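You operate a simulated robot arm through the tools that you are given. There is no shell and no other tool.

Carry out the task below with a simulated robot arm. There is one attempt and no reset: what you move stays moved.

## Task
Put things in order on the top of the orange bench. At the end: the clear jar (marked "SPARE") from the top of the orange bench stands where the blue board stood; the white job ticket from the top of the orange bench stands where the clear jar stood; the black fan from the top of the orange bench stands where the white job ticket stood; the blue board from the top of the orange bench is on the brown carton (marked "FAN"); whatever was shut is shut again. Leave all else as you found it, and nothing knocked over.

The check looks at the end state, three seconds after you hand in, the way a careful person would. Anything else that was tipped, shoved, dropped, spilled or broken makes it a failure.

## Robot
A 7-joint arm with a two-finger parallel gripper, fixed in place. Base frame: the origin is on the floor under the middle of its stand, x ahead of it, y to its left, z up; the work surface is at about z = 0.76. Readings come in m, degrees, newtons and seconds.
With the tool pointing down near the work surface it reaches from about 0.2 to 0.68 m from the base axis. Its first joint turns from -66.0 to 66.0 degrees. Payload 2.4 kg.
The TCP is the grasp point between the finger pads, 0.03 m short of the fingertips. In the tool frame z runs along the fingers and y along their closing line. The gripper opens to 0.094 m. The fingers are 0.028 m wide and 0.01 m thick; the gripper's body (0.05 by 0.096 m) begins 0.055 m behind the TCP.
Orientation is that of the tool frame in the base frame, as a unit quaternion [w, x, y, z]. With the fingers straight down and closing along the base's y, the tool's x points along the base's -x, its y along +y and its z along -z.

## Interface
- The arm moves only by the tool nudge_tool. Its arguments are lists of equal length, an entry for each row: "translation": the shift along the tool's x, y, z in m, a list of three; "rotation": the turn, a rotation vector about the tool's x, y, z in degrees, a list of three. In form: {"translation": [[tx, ty, tz], ...], "rotation": [[ax, ay, az], ...]}. A call has 1 to 20 rows; each row shifts and turns the commanded pose from where the row before left it, along the tool's axes as they then stand. "grip" is the gripper command, from -1 (shut) to 1 (fully open), values between in proportion, set as the call begins (left out, the last holds). Each row takes 0.2 s and may step no farther than 0.05 m and 8.6 degrees from the row before; otherwise, or with a gripper value out of range, the whole call is refused. Where a pose cannot be reached the arm comes as near as it can. A force on the tool above 40 N (or 10 N above the force at the start of the call, whichever is more), or a blocked arm, ends the call early, and 0.2 s more pass. Each finger travels about 0.153 m/s and halts on what it meets, pressing with about 35 N; the grip force reading is that of the motor and also rises with nothing between the fingers. The clock runs only during rows and for 0.2 s after the last one: add rows that do not move to give the fingers time. The reply holds the time, the measured pose of the TCP, the force on the tool along the base axes, the opening and the grip force, in the units named above and with some noise, with the torque about the TCP (base axes, N m) and any sound that the robot's microphone picked up, and new pictures: "views" is both (left out), scene, wrist or none.
- Cameras (640 x 400 px; columns grow to the right, rows downward): "scene" is fixed at [0.0416, 0.4825, 1.4325]; the picture's right is [-0.68, -0.73, 0.00], its down [-0.50, 0.46, -0.73] and it looks along [0.54, -0.50, -0.68] (base axes); focal length 308 px, centre (320, 200). "wrist" rides on the gripper at [0.076, 0.014, -0.102] in the tool frame; the picture's right is [-0.18, 0.98, 0.00], its down [-0.75, -0.14, -0.64] and it looks along [-0.63, -0.12, 0.77] (tool axes); focal length 243 px, centre (320, 200). There is no depth. A picture from a camera that has moved, and an enlarged one, comes with that camera's place and axes in the base frame and with its lens.
- close_up(camera, box): a new picture of the part [left, top, right, bottom] of that camera's present view, enlarged. The clock stands still meanwhile.
- hand_in(): hands the job in; it is judged then, once.

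Places have to be worked out from the pictures, the camera data and where the tool is seen. Open the gripper and draw the arm clear of the work before you hand the job in, unless the task says otherwise.

The tools are called after "Call:" as a command line: name --argument value ..., lists and objects as JSON in quotes. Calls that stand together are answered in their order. nudge_tool: Moves the arm, as the interface text tells. Its arguments: {"type":"object","properties":{"translation":{"type":"array"},"rotation":{"type":"array"},"grip":{"type":"number"},"views":{"type":"string","enum":["both","scene","wrist","none"]}},"required":["translation","rotation"]} The other tools are called the same way: close_up (camera, box) takes an enlarged picture of a part of a camera's view; hand_in () hands the job in.

At the start:

```text
clock: 0.0
ee_pos: [0.4647, 0.0045, 1.0571]
tcp_rot: [-0.001, 0.0, 1.0, 0.001]
ft_force: [0.6, -0.6, 0.0]
torque: [0.0, -0.02, -0.01]
gripper_width: 0.0941
finger_force: 0.1
```

scene: 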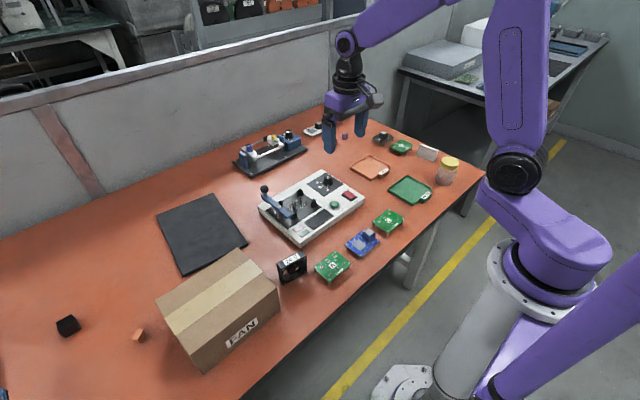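
wrist: 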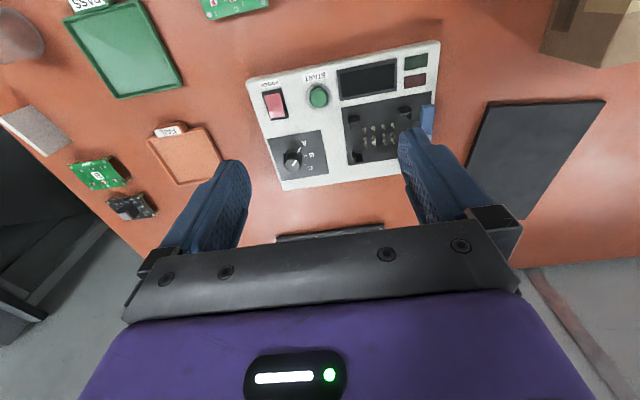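

I start by looking closely at the scene picture: jar at upper right, ticket beside it, fan, blue board and carton at lower left. I take enlarged pictures before I move.

Call:
close_up --camera "scene" --box '[360, 110, 500, 200]'

Call:
close_up --camera "scene" --box '[250, 190, 420, 300]'

Call:
close_up --camera "scene" --box '[140, 230, 320, 380]'

Call:
close_up --camera "scene" --box '[220, 100, 400, 220]'

```text
4.44 times, centred on (430, 155) of scene
camera zoom: at [0.0416, 0.4825, 1.4325], right [-0.68, -0.73, 0.0], down [-0.5, 0.46, -0.73], along [0.54, -0.5, -0.68], focal length 1367 px, centre (-169, 400)
```

zoom: 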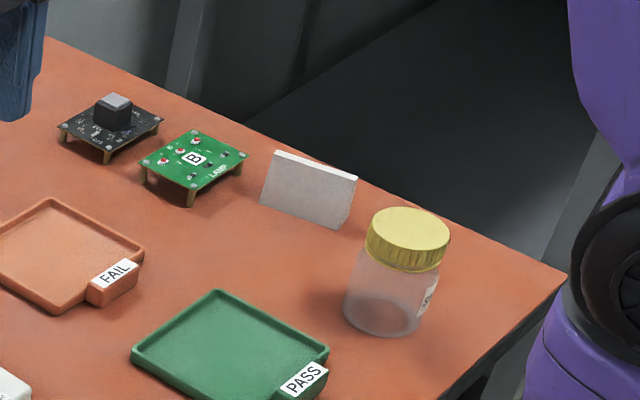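

```text
3.64 times, centred on (335, 245) of scene
camera zoom: at [0.0416, 0.4825, 1.4325], right [-0.68, -0.73, 0.0], down [-0.5, 0.46, -0.73], along [0.54, -0.5, -0.68], focal length 1118 px, centre (266, 36)
```

zoom: 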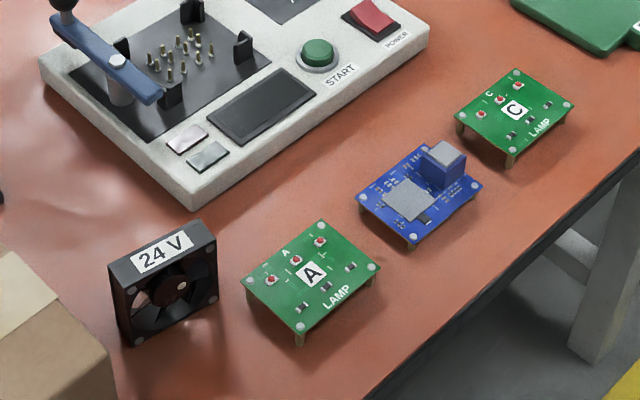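

```text
2.67 times, centred on (230, 305) of scene
camera zoom: at [0.0416, 0.4825, 1.4325], right [-0.68, -0.73, 0.0], down [-0.5, 0.46, -0.73], along [0.54, -0.5, -0.68], focal length 820 px, centre (560, -80)
```

zoom: 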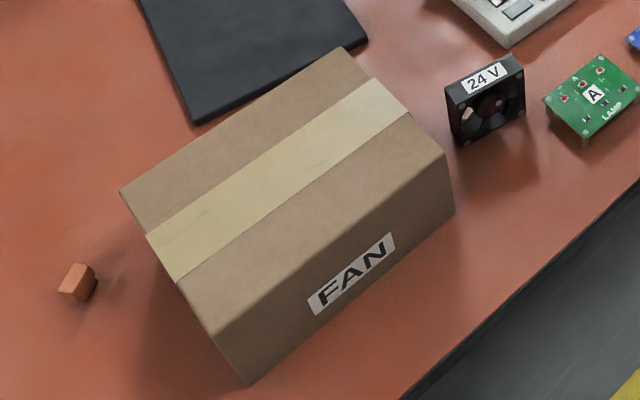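

```text
3.33 times, centred on (310, 160) of scene
camera zoom: at [0.0416, 0.4825, 1.4325], right [-0.68, -0.73, 0.0], down [-0.5, 0.46, -0.73], along [0.54, -0.5, -0.68], focal length 1025 px, centre (353, 333)
```

zoom: 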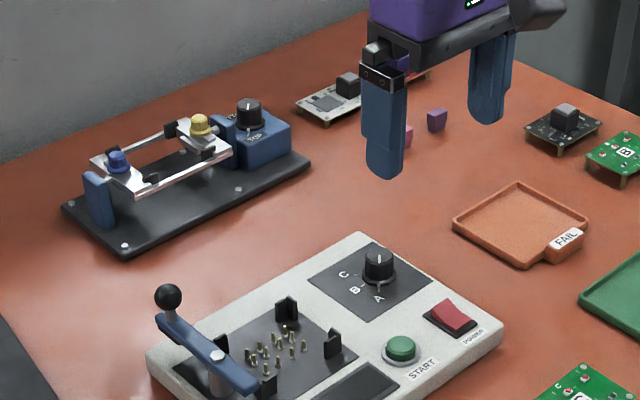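

The scene shows the jar at about (0.354, -0.397), the ticket at about (0.47, -0.46), the board at about (0.354, 0.036) and the carton top spanning x 0.356–0.50, y 0.31–0.51 at z≈0.863. I take tighter pictures of the board, fan, jar and ticket to pin down edges.

Call:
close_up --camera "scene" --box '[332, 220, 396, 260]'

Call:
close_up --camera "scene" --box '[264, 242, 328, 292]'

Call:
close_up --camera "scene" --box '[404, 140, 468, 190]'

Call:
close_up --camera "wrist" --box '[0, 0, 320, 200]'

```text
10.00 times, centred on (364, 240) of scene
camera zoom: at [0.0416, 0.4825, 1.4325], right [-0.68, -0.73, 0.0], down [-0.5, 0.46, -0.73], along [0.54, -0.5, -0.68], focal length 3076 px, centre (-120, -200)
```

zoom: 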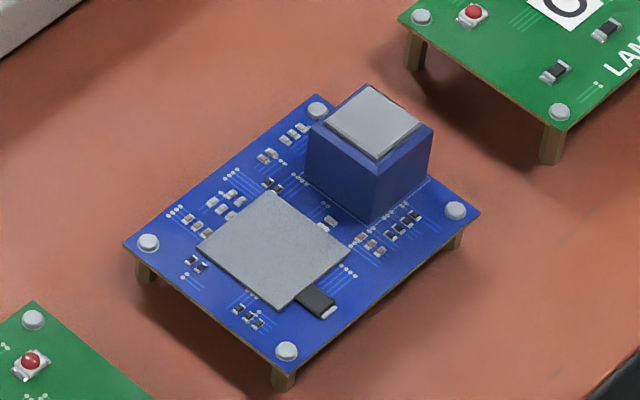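

```text
8.00 times, centred on (296, 267) of scene
camera zoom: at [0.0416, 0.4825, 1.4325], right [-0.68, -0.73, 0.0], down [-0.5, 0.46, -0.73], along [0.54, -0.5, -0.68], focal length 2460 px, centre (512, -336)
```

zoom: 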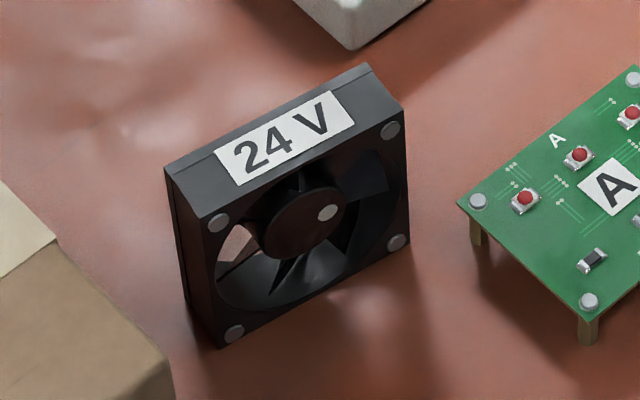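

```text
8.00 times, centred on (436, 165) of scene
camera zoom: at [0.0416, 0.4825, 1.4325], right [-0.68, -0.73, 0.0], down [-0.5, 0.46, -0.73], along [0.54, -0.5, -0.68], focal length 2460 px, centre (-608, 480)
```

zoom: 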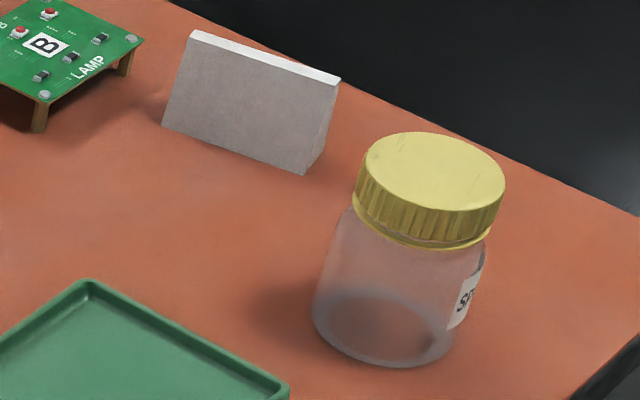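

```text
2.00 times, centred on (160, 100) of wrist
camera zoom: at [0.388, 0.018, 1.1599], right [0.18, 0.98, 0.0], down [0.75, -0.14, 0.64], along [0.63, -0.12, -0.77], focal length 485 px, centre (640, 400)
```

zoom: 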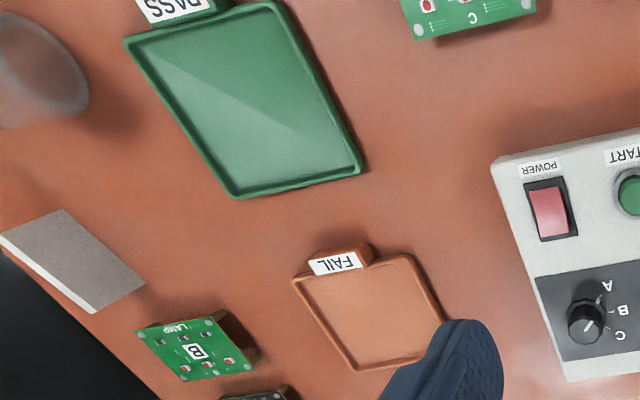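

The board spans about x 0.328–0.387, y -0.010–0.069 with its top at z≈0.774, so I will grip it across x. First I turn the tool 90° about its z (counterclockwise seen from above) at the present height, to close along base x.

Call:
nudge_tool --translation '[[0, 0, 0], [0, 0, 0], [0, 0, 0], [0, 0, 0], [0, 0, 0], [0, 0, 0], [0, 0, 0], [0, 0, 0], [0, 0, 0], [0, 0, 0], [0, 0, 0], [0, 0, 0]]' --rotation '[[0, 0, -8.2], [0, 0, -8.2], [0, 0, -8.2], [0, 0, -8.2], [0, 0, -8.2], [0, 0, -8.2], [0, 0, -8.2], [0, 0, -8.2], [0, 0, -8.2], [0, 0, -8.2], [0, 0, -8.0], [0, 0, 0]]' --grip 1

```text
clock: 2.6
ee_pos: [0.4641, 0.0042, 1.0587]
tcp_rot: [-0.001, 0.708, -0.706, 0.0]
ft_force: [-0.6, 0.6, -0.2]
torque: [-0.03, 0.05, -0.02]
gripper_width: 0.0938
finger_force: 0.0
camera wrist: at [0.4499, -0.0725, 1.1603], right [-0.98, 0.18, 0.0], down [0.14, 0.75, 0.64], along [0.12, 0.63, -0.77], focal length 243 px, centre (320, 200)
```

scene: 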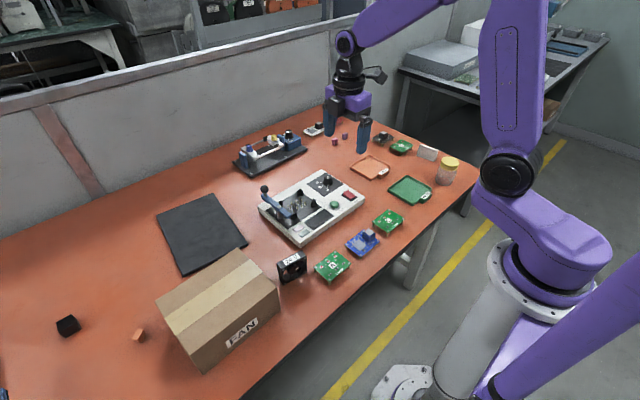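
wrist: 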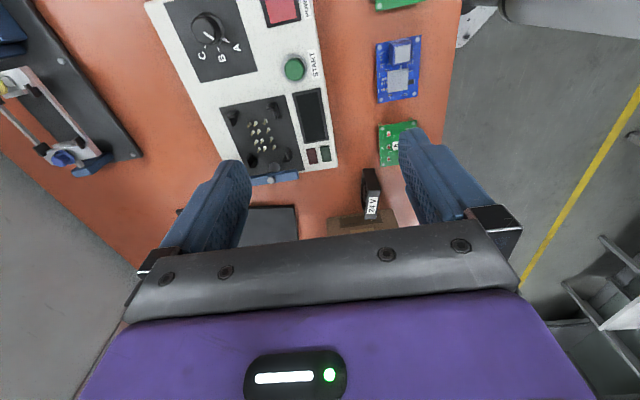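

The turn came out clean (camera now on the -y side). I move above the board at z≈0.95 to localise it with the wrist camera.

Call:
nudge_tool --translation '[[-0.00625, 0.02675, 0.027], [-0.00625, 0.02675, 0.027], [-0.00625, 0.02675, 0.027], [-0.00625, 0.02675, 0.027], [0, 0, 0], [0, 0, 0]]' --rotation '[[0, 0, 0], [0, 0, 0], [0, 0, 0], [0, 0, 0], [0, 0, 0], [0, 0, 0]]'

```text
clock: 4.0
ee_pos: [0.357, 0.0273, 0.9493]
tcp_rot: [0.0, -0.706, 0.708, 0.0]
ft_force: [0.1, -1.1, 0.2]
torque: [-0.02, -0.01, 0.02]
gripper_width: 0.0939
finger_force: 0.0
camera wrist: at [0.3425, -0.0491, 1.0519], right [-0.98, 0.18, 0.0], down [0.14, 0.75, 0.64], along [0.12, 0.63, -0.77], focal length 243 px, centre (320, 200)
```

scene: 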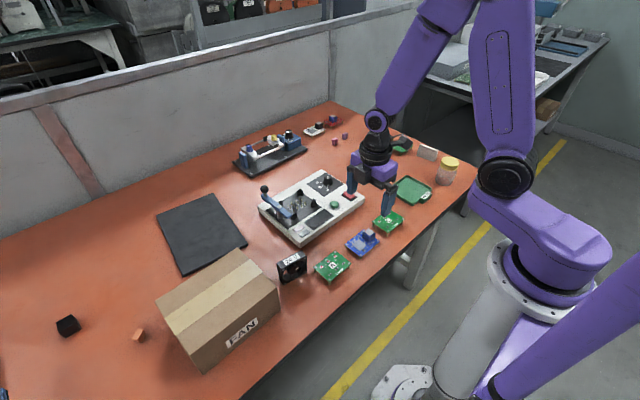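
wrist: 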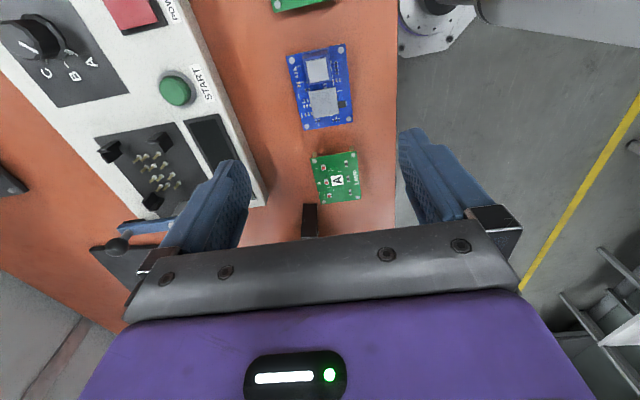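

The board is now in clear view of the wrist camera; I enlarge it to measure its corners.

Call:
close_up --camera "wrist" --box '[260, 30, 404, 120]'

Call:
close_up --camera "wrist" --box '[260, 120, 404, 210]'

```text
4.44 times, centred on (332, 75) of wrist
camera zoom: at [0.3425, -0.0491, 1.0519], right [-0.98, 0.18, 0.0], down [0.14, 0.75, 0.64], along [0.12, 0.63, -0.77], focal length 1078 px, centre (267, 756)
```

zoom: 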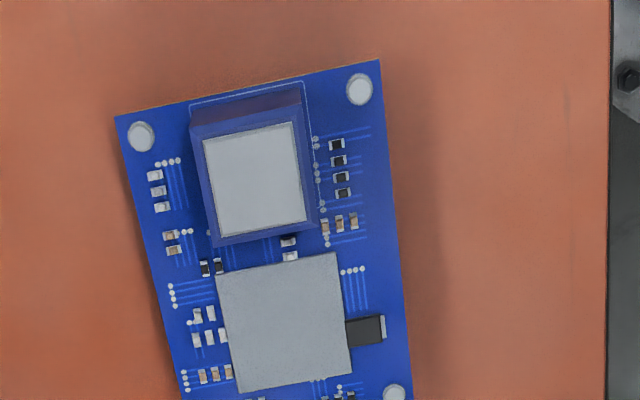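

```text
4.44 times, centred on (332, 165) of wrist
camera zoom: at [0.3425, -0.0491, 1.0519], right [-0.98, 0.18, 0.0], down [0.14, 0.75, 0.64], along [0.12, 0.63, -0.77], focal length 1078 px, centre (267, 356)
```

zoom: 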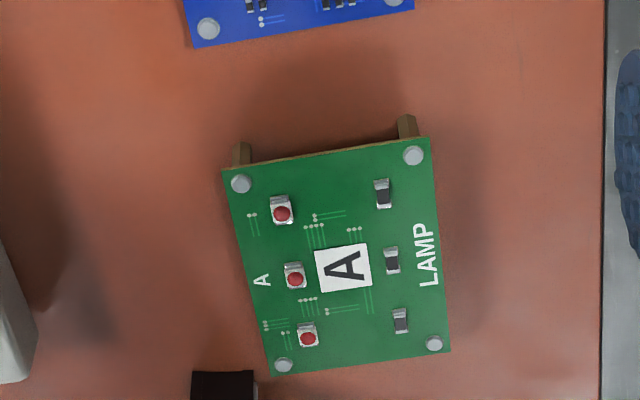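

From the wrist view the board centre is about (0.355, 0.029), close to under the tool with 17 mm clearance on each side. I descend to about z=0.80 straight over it.

Call:
nudge_tool --translation '[[-0.001, 0.001, 0.04], [0, 0, 0.04], [0, 0, 0.04], [0, 0, 0.02], [0, 0, 0.01], [0, 0, 0]]' --rotation '[[0, 0, 0], [0, 0, 0], [0, 0, 0], [0, 0, 0], [0, 0, 0], [0, 0, 0]]'

```text
clock: 5.4
ee_pos: [0.3581, 0.0304, 0.7967]
tcp_rot: [0.0, 0.707, -0.707, -0.001]
ft_force: [0.2, -0.3, 0.0]
torque: [0.02, 0.0, 0.0]
gripper_width: 0.094
finger_force: 0.1
camera wrist: at [0.3427, -0.0469, 0.9002], right [-0.98, 0.18, 0.0], down [0.14, 0.75, 0.64], along [0.12, 0.63, -0.77], focal length 243 px, centre (320, 200)
```

scene: 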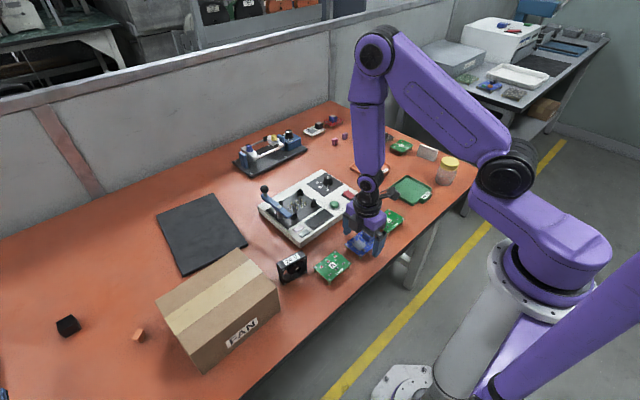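
wrist: 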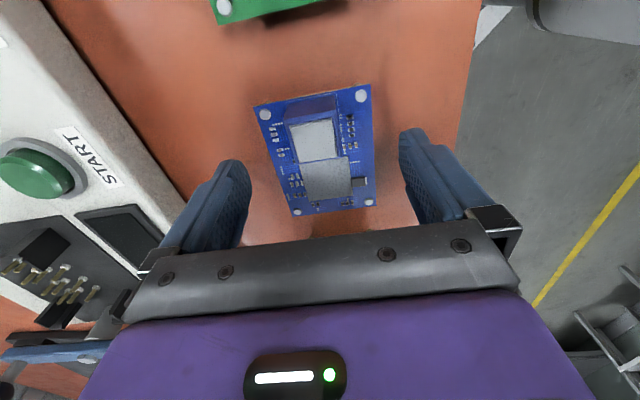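

The board's edges are at about x 0.322–0.383 here, so the tool is ~3 mm off; I shift, go down 4 mm, and then close the fingers in a separate call.

Call:
nudge_tool --translation '[[0, 0.003, 0.002], [0, 0, 0.002], [0, 0, 0]]' --rotation '[[0, 0, 0], [0, 0, 0], [0, 0, 0]]' --views "none"

Call:
close_up --camera "scene" --box '[316, 180, 428, 270]'

Call:
close_up --camera "wrist" --box '[220, 80, 420, 240]'

```text
clock: 6.2
ee_pos: [0.3535, 0.0291, 0.7939]
tcp_rot: [-0.001, -0.707, 0.708, 0.0]
ft_force: [-0.4, 0.8, -0.3]
torque: [-0.02, -0.03, 0.01]
gripper_width: 0.0939
finger_force: 0.0
```

```text
4.44 times, centred on (372, 225) of scene
camera zoom: at [0.0416, 0.4825, 1.4325], right [-0.68, -0.73, 0.0], down [-0.5, 0.46, -0.73], along [0.54, -0.5, -0.68], focal length 1367 px, centre (89, 89)
```

zoom: 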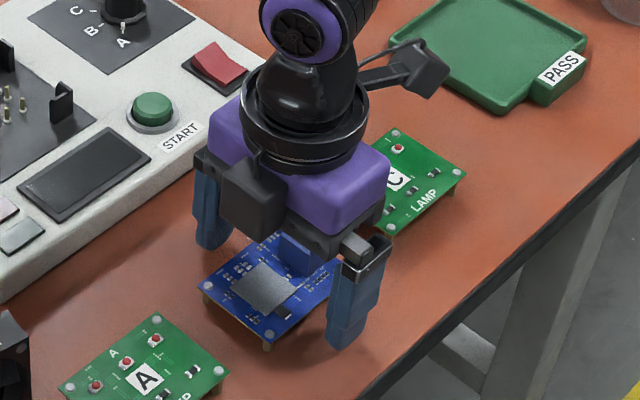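

```text
2.50 times, centred on (320, 160) of wrist
camera zoom: at [0.3394, -0.0471, 0.897], right [-0.98, 0.18, 0.0], down [0.14, 0.75, 0.64], along [0.12, 0.63, -0.77], focal length 606 px, centre (320, 300)
```

zoom: 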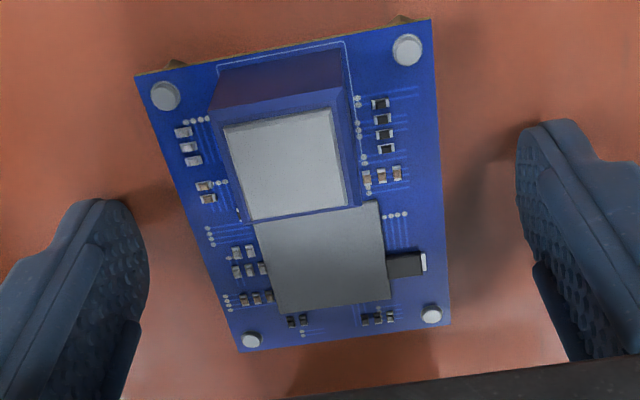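

The fingers straddle the board mid-length with the relay well below the palm. I close the gripper and hold still.

Call:
nudge_tool --translation '[[0, 0, 0], [0, 0, 0], [0, 0, 0], [0, 0, 0]]' --rotation '[[0, 0, 0], [0, 0, 0], [0, 0, 0], [0, 0, 0]]' --grip -1 --views "wrist"

Call:
close_up --camera "scene" --box '[316, 180, 428, 270]'

```text
clock: 7.2
ee_pos: [0.3536, 0.0298, 0.7942]
tcp_rot: [0.0, -0.707, 0.708, 0.0]
ft_force: [-0.4, -1.2, -0.2]
torque: [0.01, -0.02, 0.01]
gripper_width: 0.0587
finger_force: 34.7
camera wrist: at [0.3394, -0.0471, 0.897], right [-0.98, 0.18, 0.0], down [0.14, 0.75, 0.64], along [0.12, 0.63, -0.77], focal length 243 px, centre (320, 200)
```

wrist: 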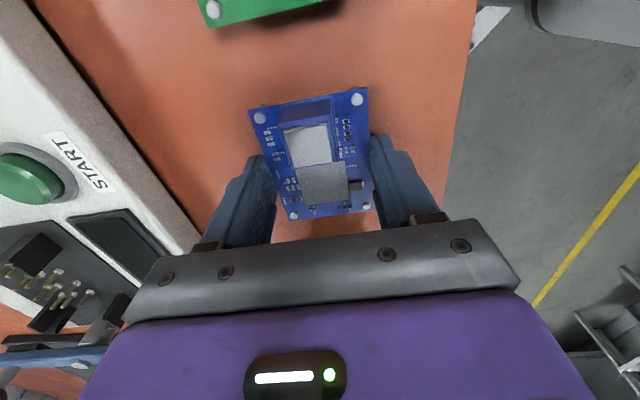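

```text
4.44 times, centred on (372, 225) of scene
camera zoom: at [0.0416, 0.4825, 1.4325], right [-0.68, -0.73, 0.0], down [-0.5, 0.46, -0.73], along [0.54, -0.5, -0.68], focal length 1367 px, centre (89, 89)
```

zoom: 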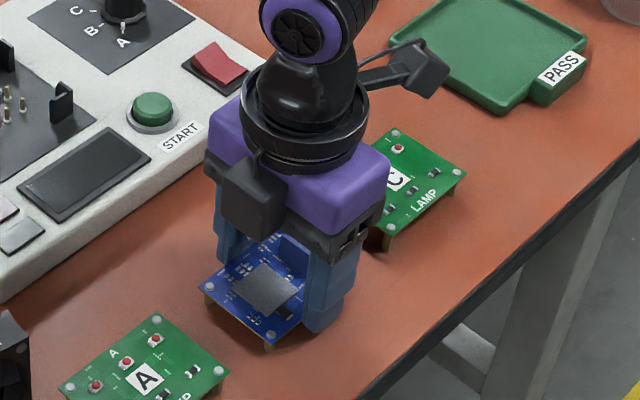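

Grip width 0.0587 and 34.7 N: the board is held. I lift slowly a few centimetres and check that it hangs level.

Call:
nudge_tool --translation '[[0, 0, -0.005], [0, 0, -0.01], [0, 0, -0.015], [0, 0, -0.02], [0, 0, -0.02], [0, 0, 0]]' --rotation '[[0, 0, 0], [0, 0, 0], [0, 0, 0], [0, 0, 0], [0, 0, 0], [0, 0, 0]]' --views "wrist"

Call:
close_up --camera "scene" --box '[316, 160, 428, 250]'

```text
clock: 8.6
ee_pos: [0.3549, 0.0308, 0.8649]
tcp_rot: [0.0, -0.707, 0.707, 0.0]
ft_force: [-0.3, -0.3, 0.1]
torque: [0.01, 0.01, 0.0]
gripper_width: 0.0588
finger_force: 35.1
camera wrist: at [0.3395, -0.0462, 0.9684], right [-0.98, 0.18, 0.0], down [0.14, 0.75, 0.64], along [0.12, 0.63, -0.77], focal length 243 px, centre (320, 200)
```

wrist: 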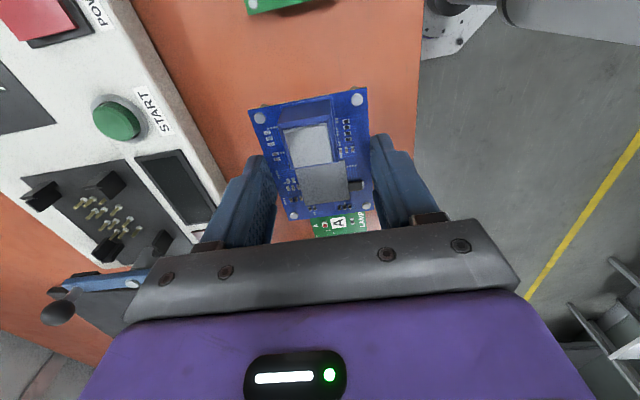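

```text
4.44 times, centred on (372, 205) of scene
camera zoom: at [0.0416, 0.4825, 1.4325], right [-0.68, -0.73, 0.0], down [-0.5, 0.46, -0.73], along [0.54, -0.5, -0.68], focal length 1367 px, centre (89, 178)
```

zoom: 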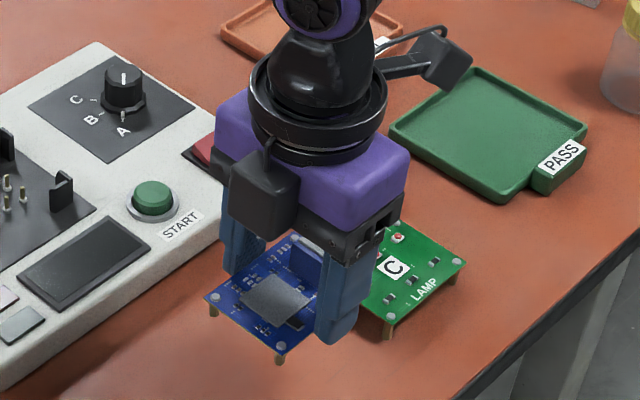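

The board lifts level. I raise it to z≈0.985 and carry it over to above the carton centre, near (0.43, 0.40).

Call:
nudge_tool --translation '[[0, 0, -0.04], [0, 0, -0.04], [0, 0, -0.04], [-0.04625, -0.0095, 0], [-0.04625, -0.0095, 0], [-0.04625, -0.0095, 0], [-0.04625, -0.0095, 0], [-0.04625, -0.0095, 0], [-0.04625, -0.0095, 0], [-0.04625, -0.0095, 0], [-0.04625, -0.0095, 0], [0, 0, 0], [0, 0, 0]]' --rotation '[[0, 0, 0], [0, 0, 0], [0, 0, 0], [0, 0, 0], [0, 0, 0], [0, 0, 0], [0, 0, 0], [0, 0, 0], [0, 0, 0], [0, 0, 0], [0, 0, 0], [0, 0, 0], [0, 0, 0]]'

```text
clock: 11.4
ee_pos: [0.4298, 0.3991, 0.9846]
tcp_rot: [0.001, 0.707, -0.707, 0.0]
ft_force: [1.0, 0.0, -0.5]
torque: [0.01, 0.0, -0.05]
gripper_width: 0.0585
finger_force: 35.1
camera wrist: at [0.4155, 0.3228, 1.0878], right [-0.98, 0.18, 0.0], down [0.14, 0.75, 0.64], along [0.12, 0.63, -0.77], focal length 243 px, centre (320, 200)
```

scene: 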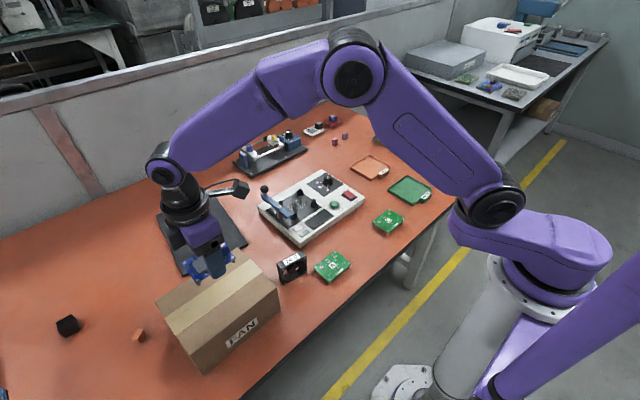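
wrist: 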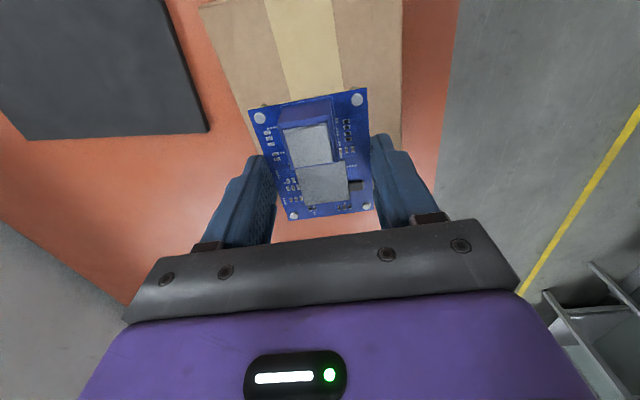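

The carton's x edges are confirmed at 0.356 and 0.50, so the board is centred over the tape. I lower to about 8 mm above the expected touchdown (TCP ≈0.897).

Call:
nudge_tool --translation '[[0, 0, 0.03], [0, 0, 0.03], [0, 0, 0.015], [0, 0, 0.005], [0, 0, 0], [0, 0, 0]]' --rotation '[[0, 0, 0], [0, 0, 0], [0, 0, 0], [0, 0, 0], [0, 0, 0], [0, 0, 0]]' --views "none"

Call:
close_up --camera "scene" --box '[140, 210, 300, 380]'

Call:
close_up --camera "wrist" --box '[180, 0, 460, 240]'

```text
clock: 12.8
ee_pos: [0.4307, 0.4003, 0.9052]
tcp_rot: [0.0, 0.708, -0.706, 0.0]
ft_force: [-0.6, -0.2, 0.0]
torque: [-0.03, 0.01, 0.01]
gripper_width: 0.0589
finger_force: 34.7
```

```text
2.35 times, centred on (220, 295) of scene
camera zoom: at [0.0416, 0.4825, 1.4325], right [-0.68, -0.73, 0.0], down [-0.5, 0.46, -0.73], along [0.54, -0.5, -0.68], focal length 724 px, centre (555, -24)
```

zoom: 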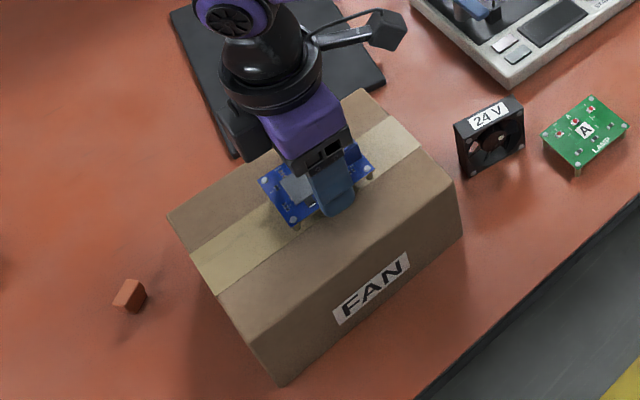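

```text
1.67 times, centred on (320, 120) of wrist
camera zoom: at [0.4153, 0.323, 1.0081], right [-0.98, 0.18, 0.0], down [0.14, 0.75, 0.64], along [0.12, 0.63, -0.77], focal length 404 px, centre (320, 333)
```

zoom: 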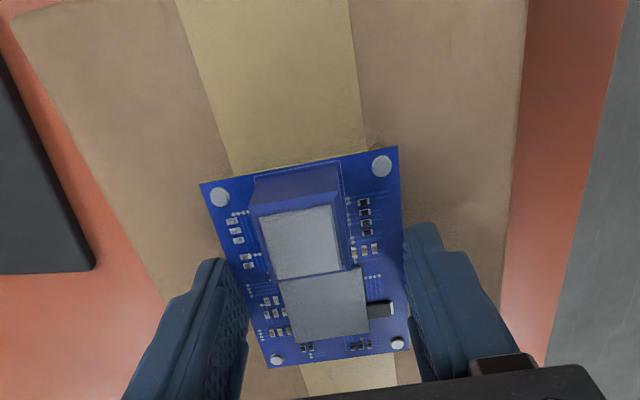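

The board is level just above the carton. I lower in 1 mm steps and read the force for touchdown.

Call:
nudge_tool --translation '[[0, 0, 0.001], [0, 0, 0.001], [0, 0, 0.001], [0, 0, 0.001], [0, 0, 0.001], [0, 0, 0]]' --rotation '[[0, 0, 0], [0, 0, 0], [0, 0, 0], [0, 0, 0], [0, 0, 0], [0, 0, 0]]' --views "none"

Call:
close_up --camera "scene" --box '[190, 230, 254, 280]'

```text
clock: 14.2
ee_pos: [0.429, 0.4001, 0.9005]
tcp_rot: [0.0, -0.706, 0.708, 0.001]
ft_force: [-0.2, 0.4, 0.5]
torque: [0.01, 0.02, 0.01]
gripper_width: 0.0587
finger_force: 35.1
```

```text
8.00 times, centred on (222, 255) of scene
camera zoom: at [0.0416, 0.4825, 1.4325], right [-0.68, -0.73, 0.0], down [-0.5, 0.46, -0.73], along [0.54, -0.5, -0.68], focal length 2460 px, centre (1104, -240)
```

zoom: 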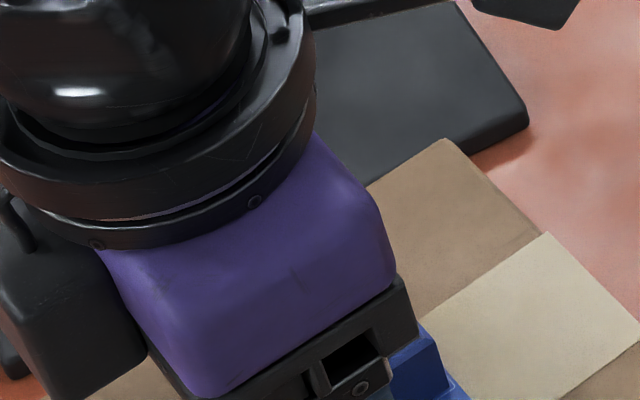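

No contact force yet at TCP 0.9005. I go on down in 1 mm steps.

Call:
nudge_tool --translation '[[0, 0, 0.001], [0, 0, 0.001], [0, 0, 0]]' --rotation '[[0, 0, 0], [0, 0, 0], [0, 0, 0]]' --views "none"

Call:
close_up --camera "scene" --box '[190, 260, 254, 310]'

```text
clock: 15.0
ee_pos: [0.4294, 0.3993, 0.8974]
tcp_rot: [0.0, 0.707, -0.707, 0.0]
ft_force: [0.1, -0.4, -0.5]
torque: [0.02, 0.01, 0.0]
gripper_width: 0.0587
finger_force: 35.5
```

```text
8.00 times, centred on (222, 285) of scene
camera zoom: at [0.0416, 0.4825, 1.4325], right [-0.68, -0.73, 0.0], down [-0.5, 0.46, -0.73], along [0.54, -0.5, -0.68], focal length 2460 px, centre (1104, -480)
```

zoom: 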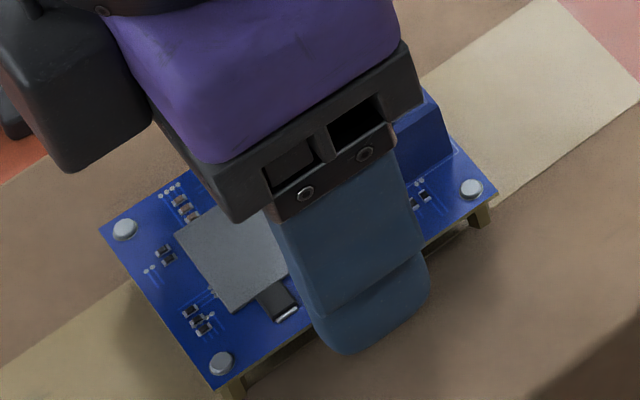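

Legs look within a few mm of the surface, still no force. I continue in 1 mm steps.

Call:
nudge_tool --translation '[[0, 0, 0.001], [0, 0, 0]]' --rotation '[[0, 0, 0], [0, 0, 0]]' --views "none"

Call:
nudge_tool --translation '[[0, 0, 0.001], [0, 0, 0]]' --rotation '[[0, 0, 0], [0, 0, 0]]' --views "none"

Call:
close_up --camera "scene" --box '[190, 260, 254, 310]'

```text
clock: 15.6
ee_pos: [0.4299, 0.3995, 0.8973]
tcp_rot: [0.001, 0.707, -0.707, 0.0]
ft_force: [1.0, 0.7, -0.2]
torque: [0.04, 0.02, 0.01]
gripper_width: 0.0589
finger_force: 35.7
```

```text
clock: 16.2
ee_pos: [0.4276, 0.3999, 0.8958]
tcp_rot: [-0.001, 0.707, -0.707, 0.001]
ft_force: [0.4, 0.2, 0.0]
torque: [0.01, -0.01, 0.0]
gripper_width: 0.059
finger_force: 34.8
```

```text
8.00 times, centred on (222, 285) of scene
camera zoom: at [0.0416, 0.4825, 1.4325], right [-0.68, -0.73, 0.0], down [-0.5, 0.46, -0.73], along [0.54, -0.5, -0.68], focal length 2460 px, centre (1104, -480)
```

zoom: 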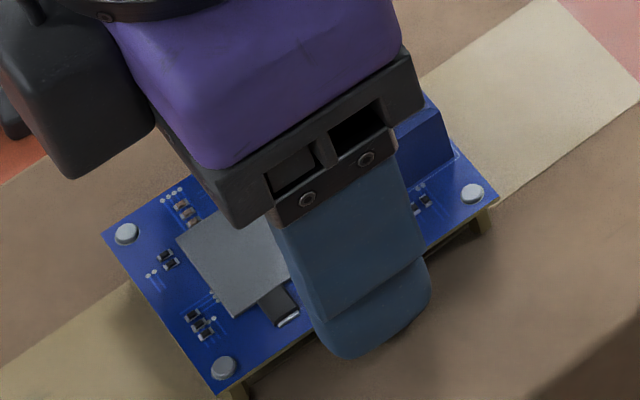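

Still no load. I continue downward, 1 mm at a time.

Call:
nudge_tool --translation '[[0, 0, 0.001], [0, 0, 0]]' --rotation '[[0, 0, 0], [0, 0, 0]]' --views "none"

Call:
nudge_tool --translation '[[0, 0, 0.001], [0, 0, 0]]' --rotation '[[0, 0, 0], [0, 0, 0]]' --views "none"

Call:
close_up --camera "scene" --box '[190, 260, 254, 310]'

```text
clock: 16.8
ee_pos: [0.4291, 0.401, 0.8956]
tcp_rot: [0.0, 0.707, -0.707, 0.0]
ft_force: [0.6, -0.3, -0.7]
torque: [0.02, 0.0, 0.01]
gripper_width: 0.0586
finger_force: 35.1
```

```text
clock: 17.4
ee_pos: [0.4306, 0.3996, 0.8933]
tcp_rot: [0.0, 0.707, -0.707, 0.0]
ft_force: [0.2, 0.6, 1.1]
torque: [-0.02, -0.02, 0.01]
gripper_width: 0.059
finger_force: 35.1
```

```text
8.00 times, centred on (222, 285) of scene
camera zoom: at [0.0416, 0.4825, 1.4325], right [-0.68, -0.73, 0.0], down [-0.5, 0.46, -0.73], along [0.54, -0.5, -0.68], focal length 2460 px, centre (1104, -480)
```

zoom: 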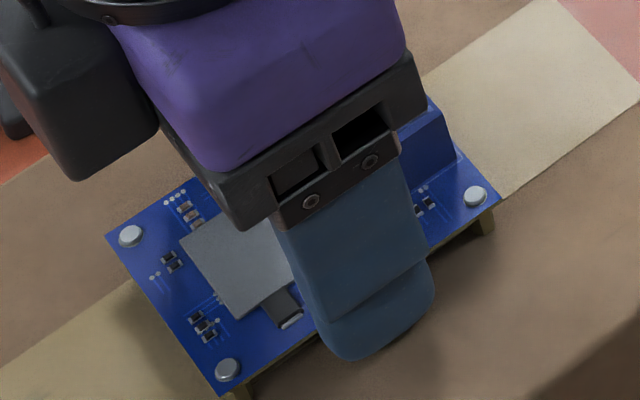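

Force z 1.1 N could be noise or first touch. I take two more single steps while watching.

Call:
nudge_tool --translation '[[0, 0, 0.001], [0, 0, 0]]' --rotation '[[0, 0, 0], [0, 0, 0]]' --views "none"

Call:
nudge_tool --translation '[[0, 0, 0], [0, 0, 0]]' --rotation '[[0, 0, 0], [0, 0, 0]]' --views "none"

Call:
close_up --camera "scene" --box '[190, 260, 254, 310]'

```text
clock: 18.0
ee_pos: [0.4296, 0.3991, 0.8931]
tcp_rot: [-0.001, -0.706, 0.708, 0.001]
ft_force: [-2.0, -4.5, 13.5]
torque: [-0.4, -0.23, -0.18]
gripper_width: 0.0587
finger_force: 35.0
```

```text
clock: 18.6
ee_pos: [0.4291, 0.4001, 0.8925]
tcp_rot: [0.001, -0.707, 0.707, 0.0]
ft_force: [-1.8, -5.0, 17.8]
torque: [-0.47, -0.07, -0.04]
gripper_width: 0.059
finger_force: 34.8
```

```text
8.00 times, centred on (222, 285) of scene
camera zoom: at [0.0413, 0.4822, 1.4327], right [-0.68, -0.73, 0.0], down [-0.5, 0.46, -0.73], along [0.54, -0.5, -0.68], focal length 2460 px, centre (1104, -480)
```

zoom: 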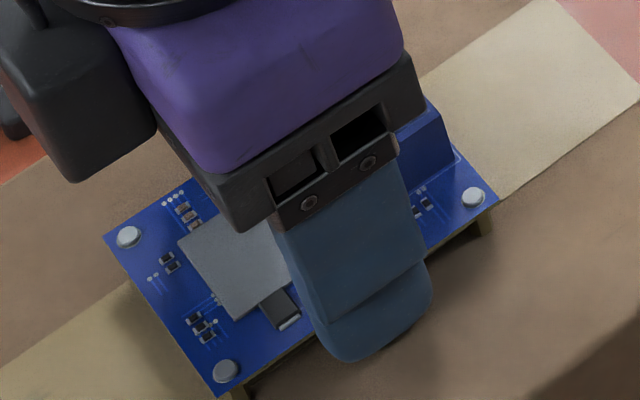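

Touchdown: 17.8 N at TCP 0.8925. I ease up 0.7 mm to unload, then open the fingers.

Call:
nudge_tool --translation '[[0, 0, -0.0007], [0, 0, 0]]' --rotation '[[0, 0, 0], [0, 0, 0]]' --views "none"

Call:
nudge_tool --translation '[[0, 0, 0], [0, 0, 0], [0, 0, 0]]' --rotation '[[0, 0, 0], [0, 0, 0], [0, 0, 0]]' --grip 0.7 --views "wrist"

Call:
close_up --camera "scene" --box '[190, 260, 254, 310]'

```text
clock: 19.2
ee_pos: [0.4295, 0.3994, 0.8934]
tcp_rot: [0.001, 0.707, -0.707, 0.0]
ft_force: [0.7, -2.2, 10.2]
torque: [-0.07, -0.14, -0.02]
gripper_width: 0.0588
finger_force: 35.3
```

```text
clock: 20.0
ee_pos: [0.4291, 0.3992, 0.8933]
tcp_rot: [0.0, -0.707, 0.707, 0.0]
ft_force: [0.7, -0.6, 0.5]
torque: [-0.01, 0.0, 0.01]
gripper_width: 0.08
finger_force: 0.0
camera wrist: at [0.415, 0.3226, 0.9964], right [-0.98, 0.18, 0.0], down [0.14, 0.75, 0.64], along [0.12, 0.63, -0.77], focal length 243 px, centre (320, 200)
```

wrist: 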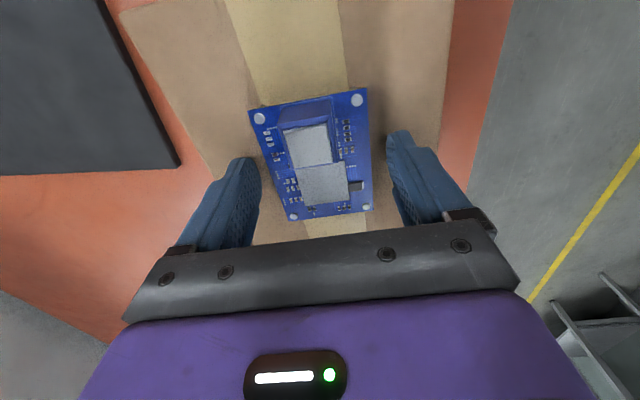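

```text
8.00 times, centred on (222, 285) of scene
camera zoom: at [0.0416, 0.4825, 1.4325], right [-0.68, -0.73, 0.0], down [-0.5, 0.46, -0.73], along [0.54, -0.5, -0.68], focal length 2460 px, centre (1104, -480)
```

zoom: 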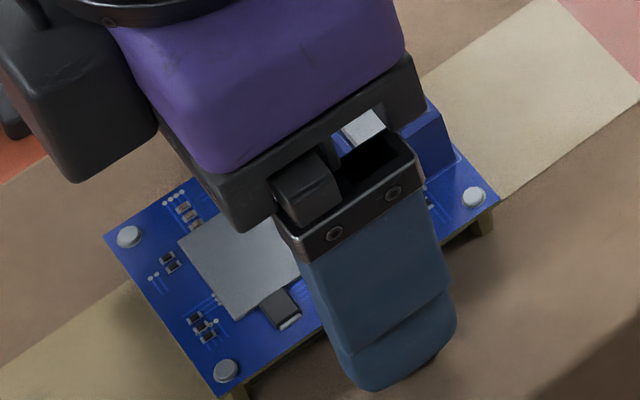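

The board rests on the carton, released. I lift straight up and begin turning the tool back the other way (toward closing along x with the camera on the +y side) for the jar.

Call:
nudge_tool --translation '[[0, 0, -0.02], [0, 0, -0.04], [0, 0, -0.04], [0, 0, 0], [0, 0, 0], [0, 0, 0], [0, 0, 0], [0, 0, 0], [0, 0, 0], [0, 0, 0], [0, 0, 0], [0, 0, 0], [0, 0, 0], [0, 0, 0]]' --rotation '[[0, 0, 0], [0, 0, 0], [0, 0, 0], [0, 0, 8.2], [0, 0, 8.2], [0, 0, 8.2], [0, 0, 8.2], [0, 0, 8.2], [0, 0, 8.2], [0, 0, 8.2], [0, 0, 8.2], [0, 0, 8.2], [0, 0, 8.2], [0, 0, 8.0]]' --grip 1

Call:
close_up --camera "scene" --box '[150, 230, 310, 330]'

```text
clock: 23.0
ee_pos: [0.429, 0.3995, 0.9936]
tcp_rot: [0.0, 0.001, 1.0, 0.001]
ft_force: [0.8, -0.1, 0.4]
torque: [0.0, 0.0, 0.03]
gripper_width: 0.094
finger_force: 0.1
camera wrist: at [0.3526, 0.4133, 1.0963], right [0.19, 0.98, 0.0], down [0.75, -0.14, 0.64], along [0.63, -0.12, -0.77], focal length 243 px, centre (320, 200)
```

scene: 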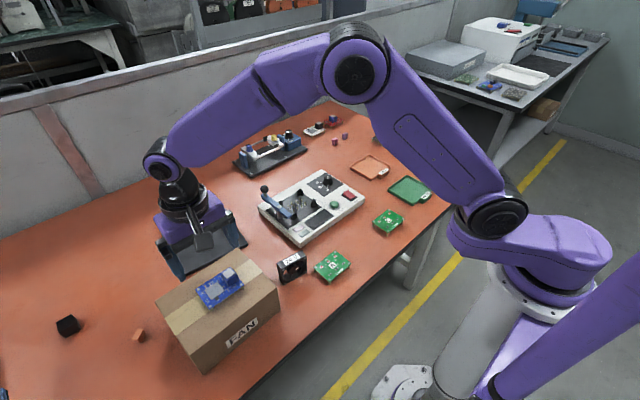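
wrist: 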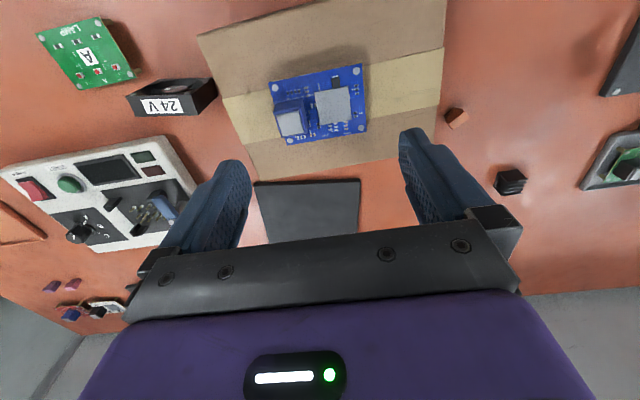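

```text
4.00 times, centred on (230, 280) of scene
camera zoom: at [0.0416, 0.4825, 1.4325], right [-0.68, -0.73, 0.0], down [-0.5, 0.46, -0.73], along [0.54, -0.5, -0.68], focal length 1230 px, centre (680, -120)
```

zoom: 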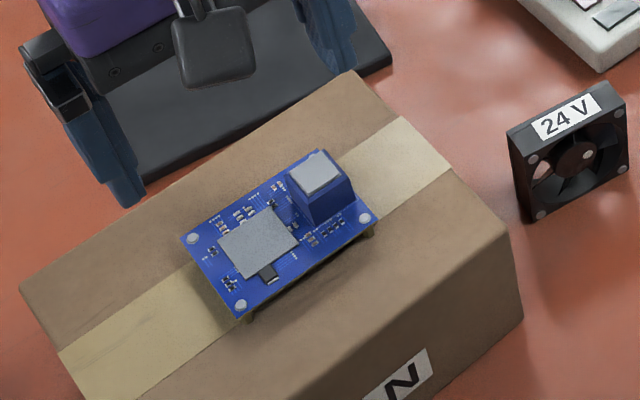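

The board sits flat on the carton, and everything else is undisturbed. I travel at z≈0.99 toward above the jar's place (0.354, -0.397).

Call:
nudge_tool --translation '[[0.0044, -0.0469, 0], [0.0044, -0.0469, 0], [0.0044, -0.0469, 0], [0.0044, -0.0469, 0], [0.0044, -0.0469, 0], [0.0044, -0.0469, 0], [0.0044, -0.0469, 0], [0.0044, -0.0469, 0], [0.0044, -0.0469, 0], [0.0044, -0.0469, 0], [0.0044, -0.0469, 0], [0.0044, -0.0469, 0], [0.0044, -0.0469, 0], [0.0044, -0.0469, 0], [0.0044, -0.0469, 0], [0.0044, -0.0469, 0], [0.0044, -0.0469, 0]]' --rotation '[[0, 0, 0], [0, 0, 0], [0, 0, 0], [0, 0, 0], [0, 0, 0], [0, 0, 0], [0, 0, 0], [0, 0, 0], [0, 0, 0], [0, 0, 0], [0, 0, 0], [0, 0, 0], [0, 0, 0], [0, 0, 0], [0, 0, 0], [0, 0, 0], [0, 0, 0]]'

Call:
nudge_tool --translation '[[0, 0, 0], [0, 0, 0], [0, 0, 0], [0, 0, 0], [0, 0, 0], [0, 0, 0], [0, 0, 0], [0, 0, 0], [0, 0, 0], [0, 0, 0], [0, 0, 0], [0, 0, 0], [0, 0, 0]]' --rotation '[[0, 0, 8.2], [0, 0, 8.2], [0, 0, 8.2], [0, 0, 8.2], [0, 0, 8.2], [0, 0, 8.2], [0, 0, 8.2], [0, 0, 8.2], [0, 0, 8.2], [0, 0, 8.2], [0, 0, 8.0], [0, 0, 0], [0, 0, 0]]'

```text
clock: 26.6
ee_pos: [0.3559, -0.3964, 0.992]
tcp_rot: [-0.001, -0.001, 1.0, -0.001]
ft_force: [-0.5, 0.0, 0.3]
torque: [0.03, 0.02, 0.01]
gripper_width: 0.0942
finger_force: 0.1
camera wrist: at [0.2793, -0.3836, 1.0954], right [0.18, 0.98, 0.0], down [0.75, -0.14, 0.64], along [0.63, -0.12, -0.77], focal length 243 px, centre (320, 200)
```

scene: 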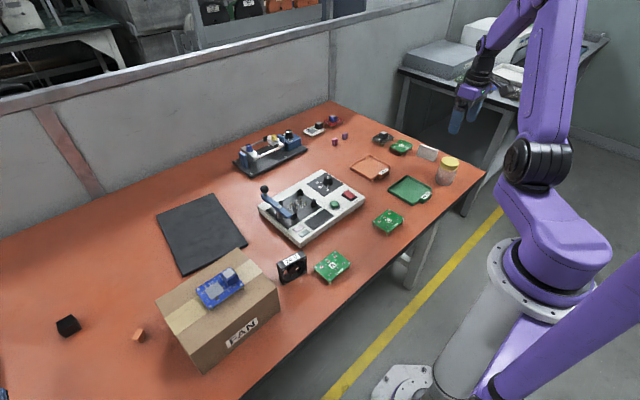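
wrist: 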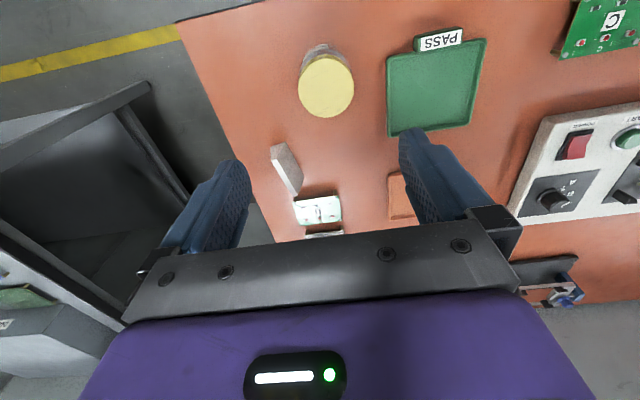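

```text
clock: 29.4
ee_pos: [0.3554, -0.3975, 0.9936]
tcp_rot: [0.0, 0.707, 0.707, 0.001]
ft_force: [1.0, 0.7, 0.9]
torque: [0.01, 0.02, -0.04]
gripper_width: 0.0943
finger_force: 0.1
camera wrist: at [0.3689, -0.322, 1.0968], right [0.98, -0.19, 0.0], down [-0.14, -0.75, 0.64], along [-0.12, -0.63, -0.77], focal length 243 px, centre (320, 200)
```

scene: 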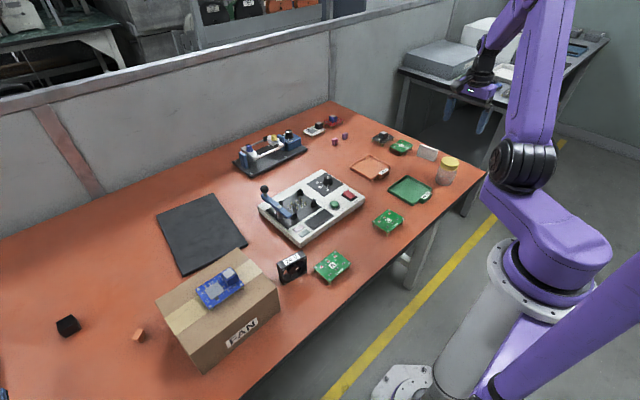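
wrist: 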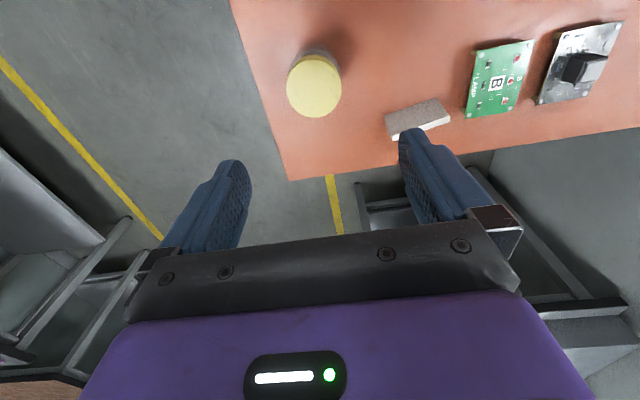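

Yaw is set. The jar is beneath; I enlarge the wrist view of the jar and of the ticket to measure both.

Call:
close_up --camera "wrist" --box '[256, 35, 384, 125]'

Call:
close_up --camera "wrist" --box '[360, 80, 488, 160]'

```text
4.44 times, centred on (320, 80) of wrist
camera zoom: at [0.3689, -0.322, 1.0968], right [0.98, -0.19, 0.0], down [-0.14, -0.75, 0.64], along [-0.12, -0.63, -0.77], focal length 1078 px, centre (320, 733)
```

zoom: 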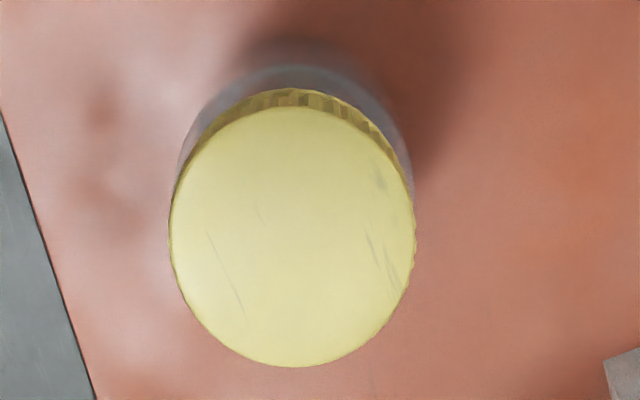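

```text
5.00 times, centred on (424, 120) of wrist
camera zoom: at [0.3689, -0.322, 1.0968], right [0.98, -0.19, 0.0], down [-0.14, -0.75, 0.64], along [-0.12, -0.63, -0.77], focal length 1213 px, centre (-200, 600)
```

zoom: 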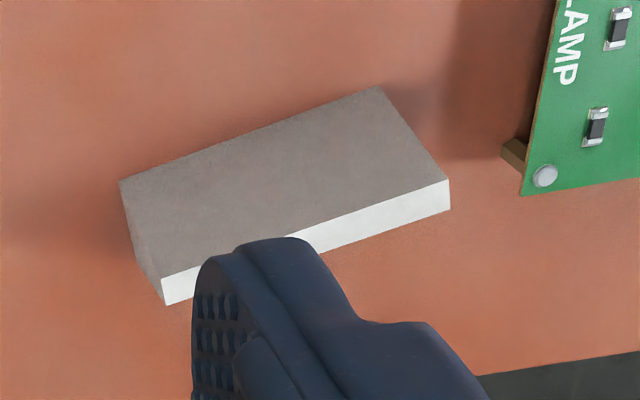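

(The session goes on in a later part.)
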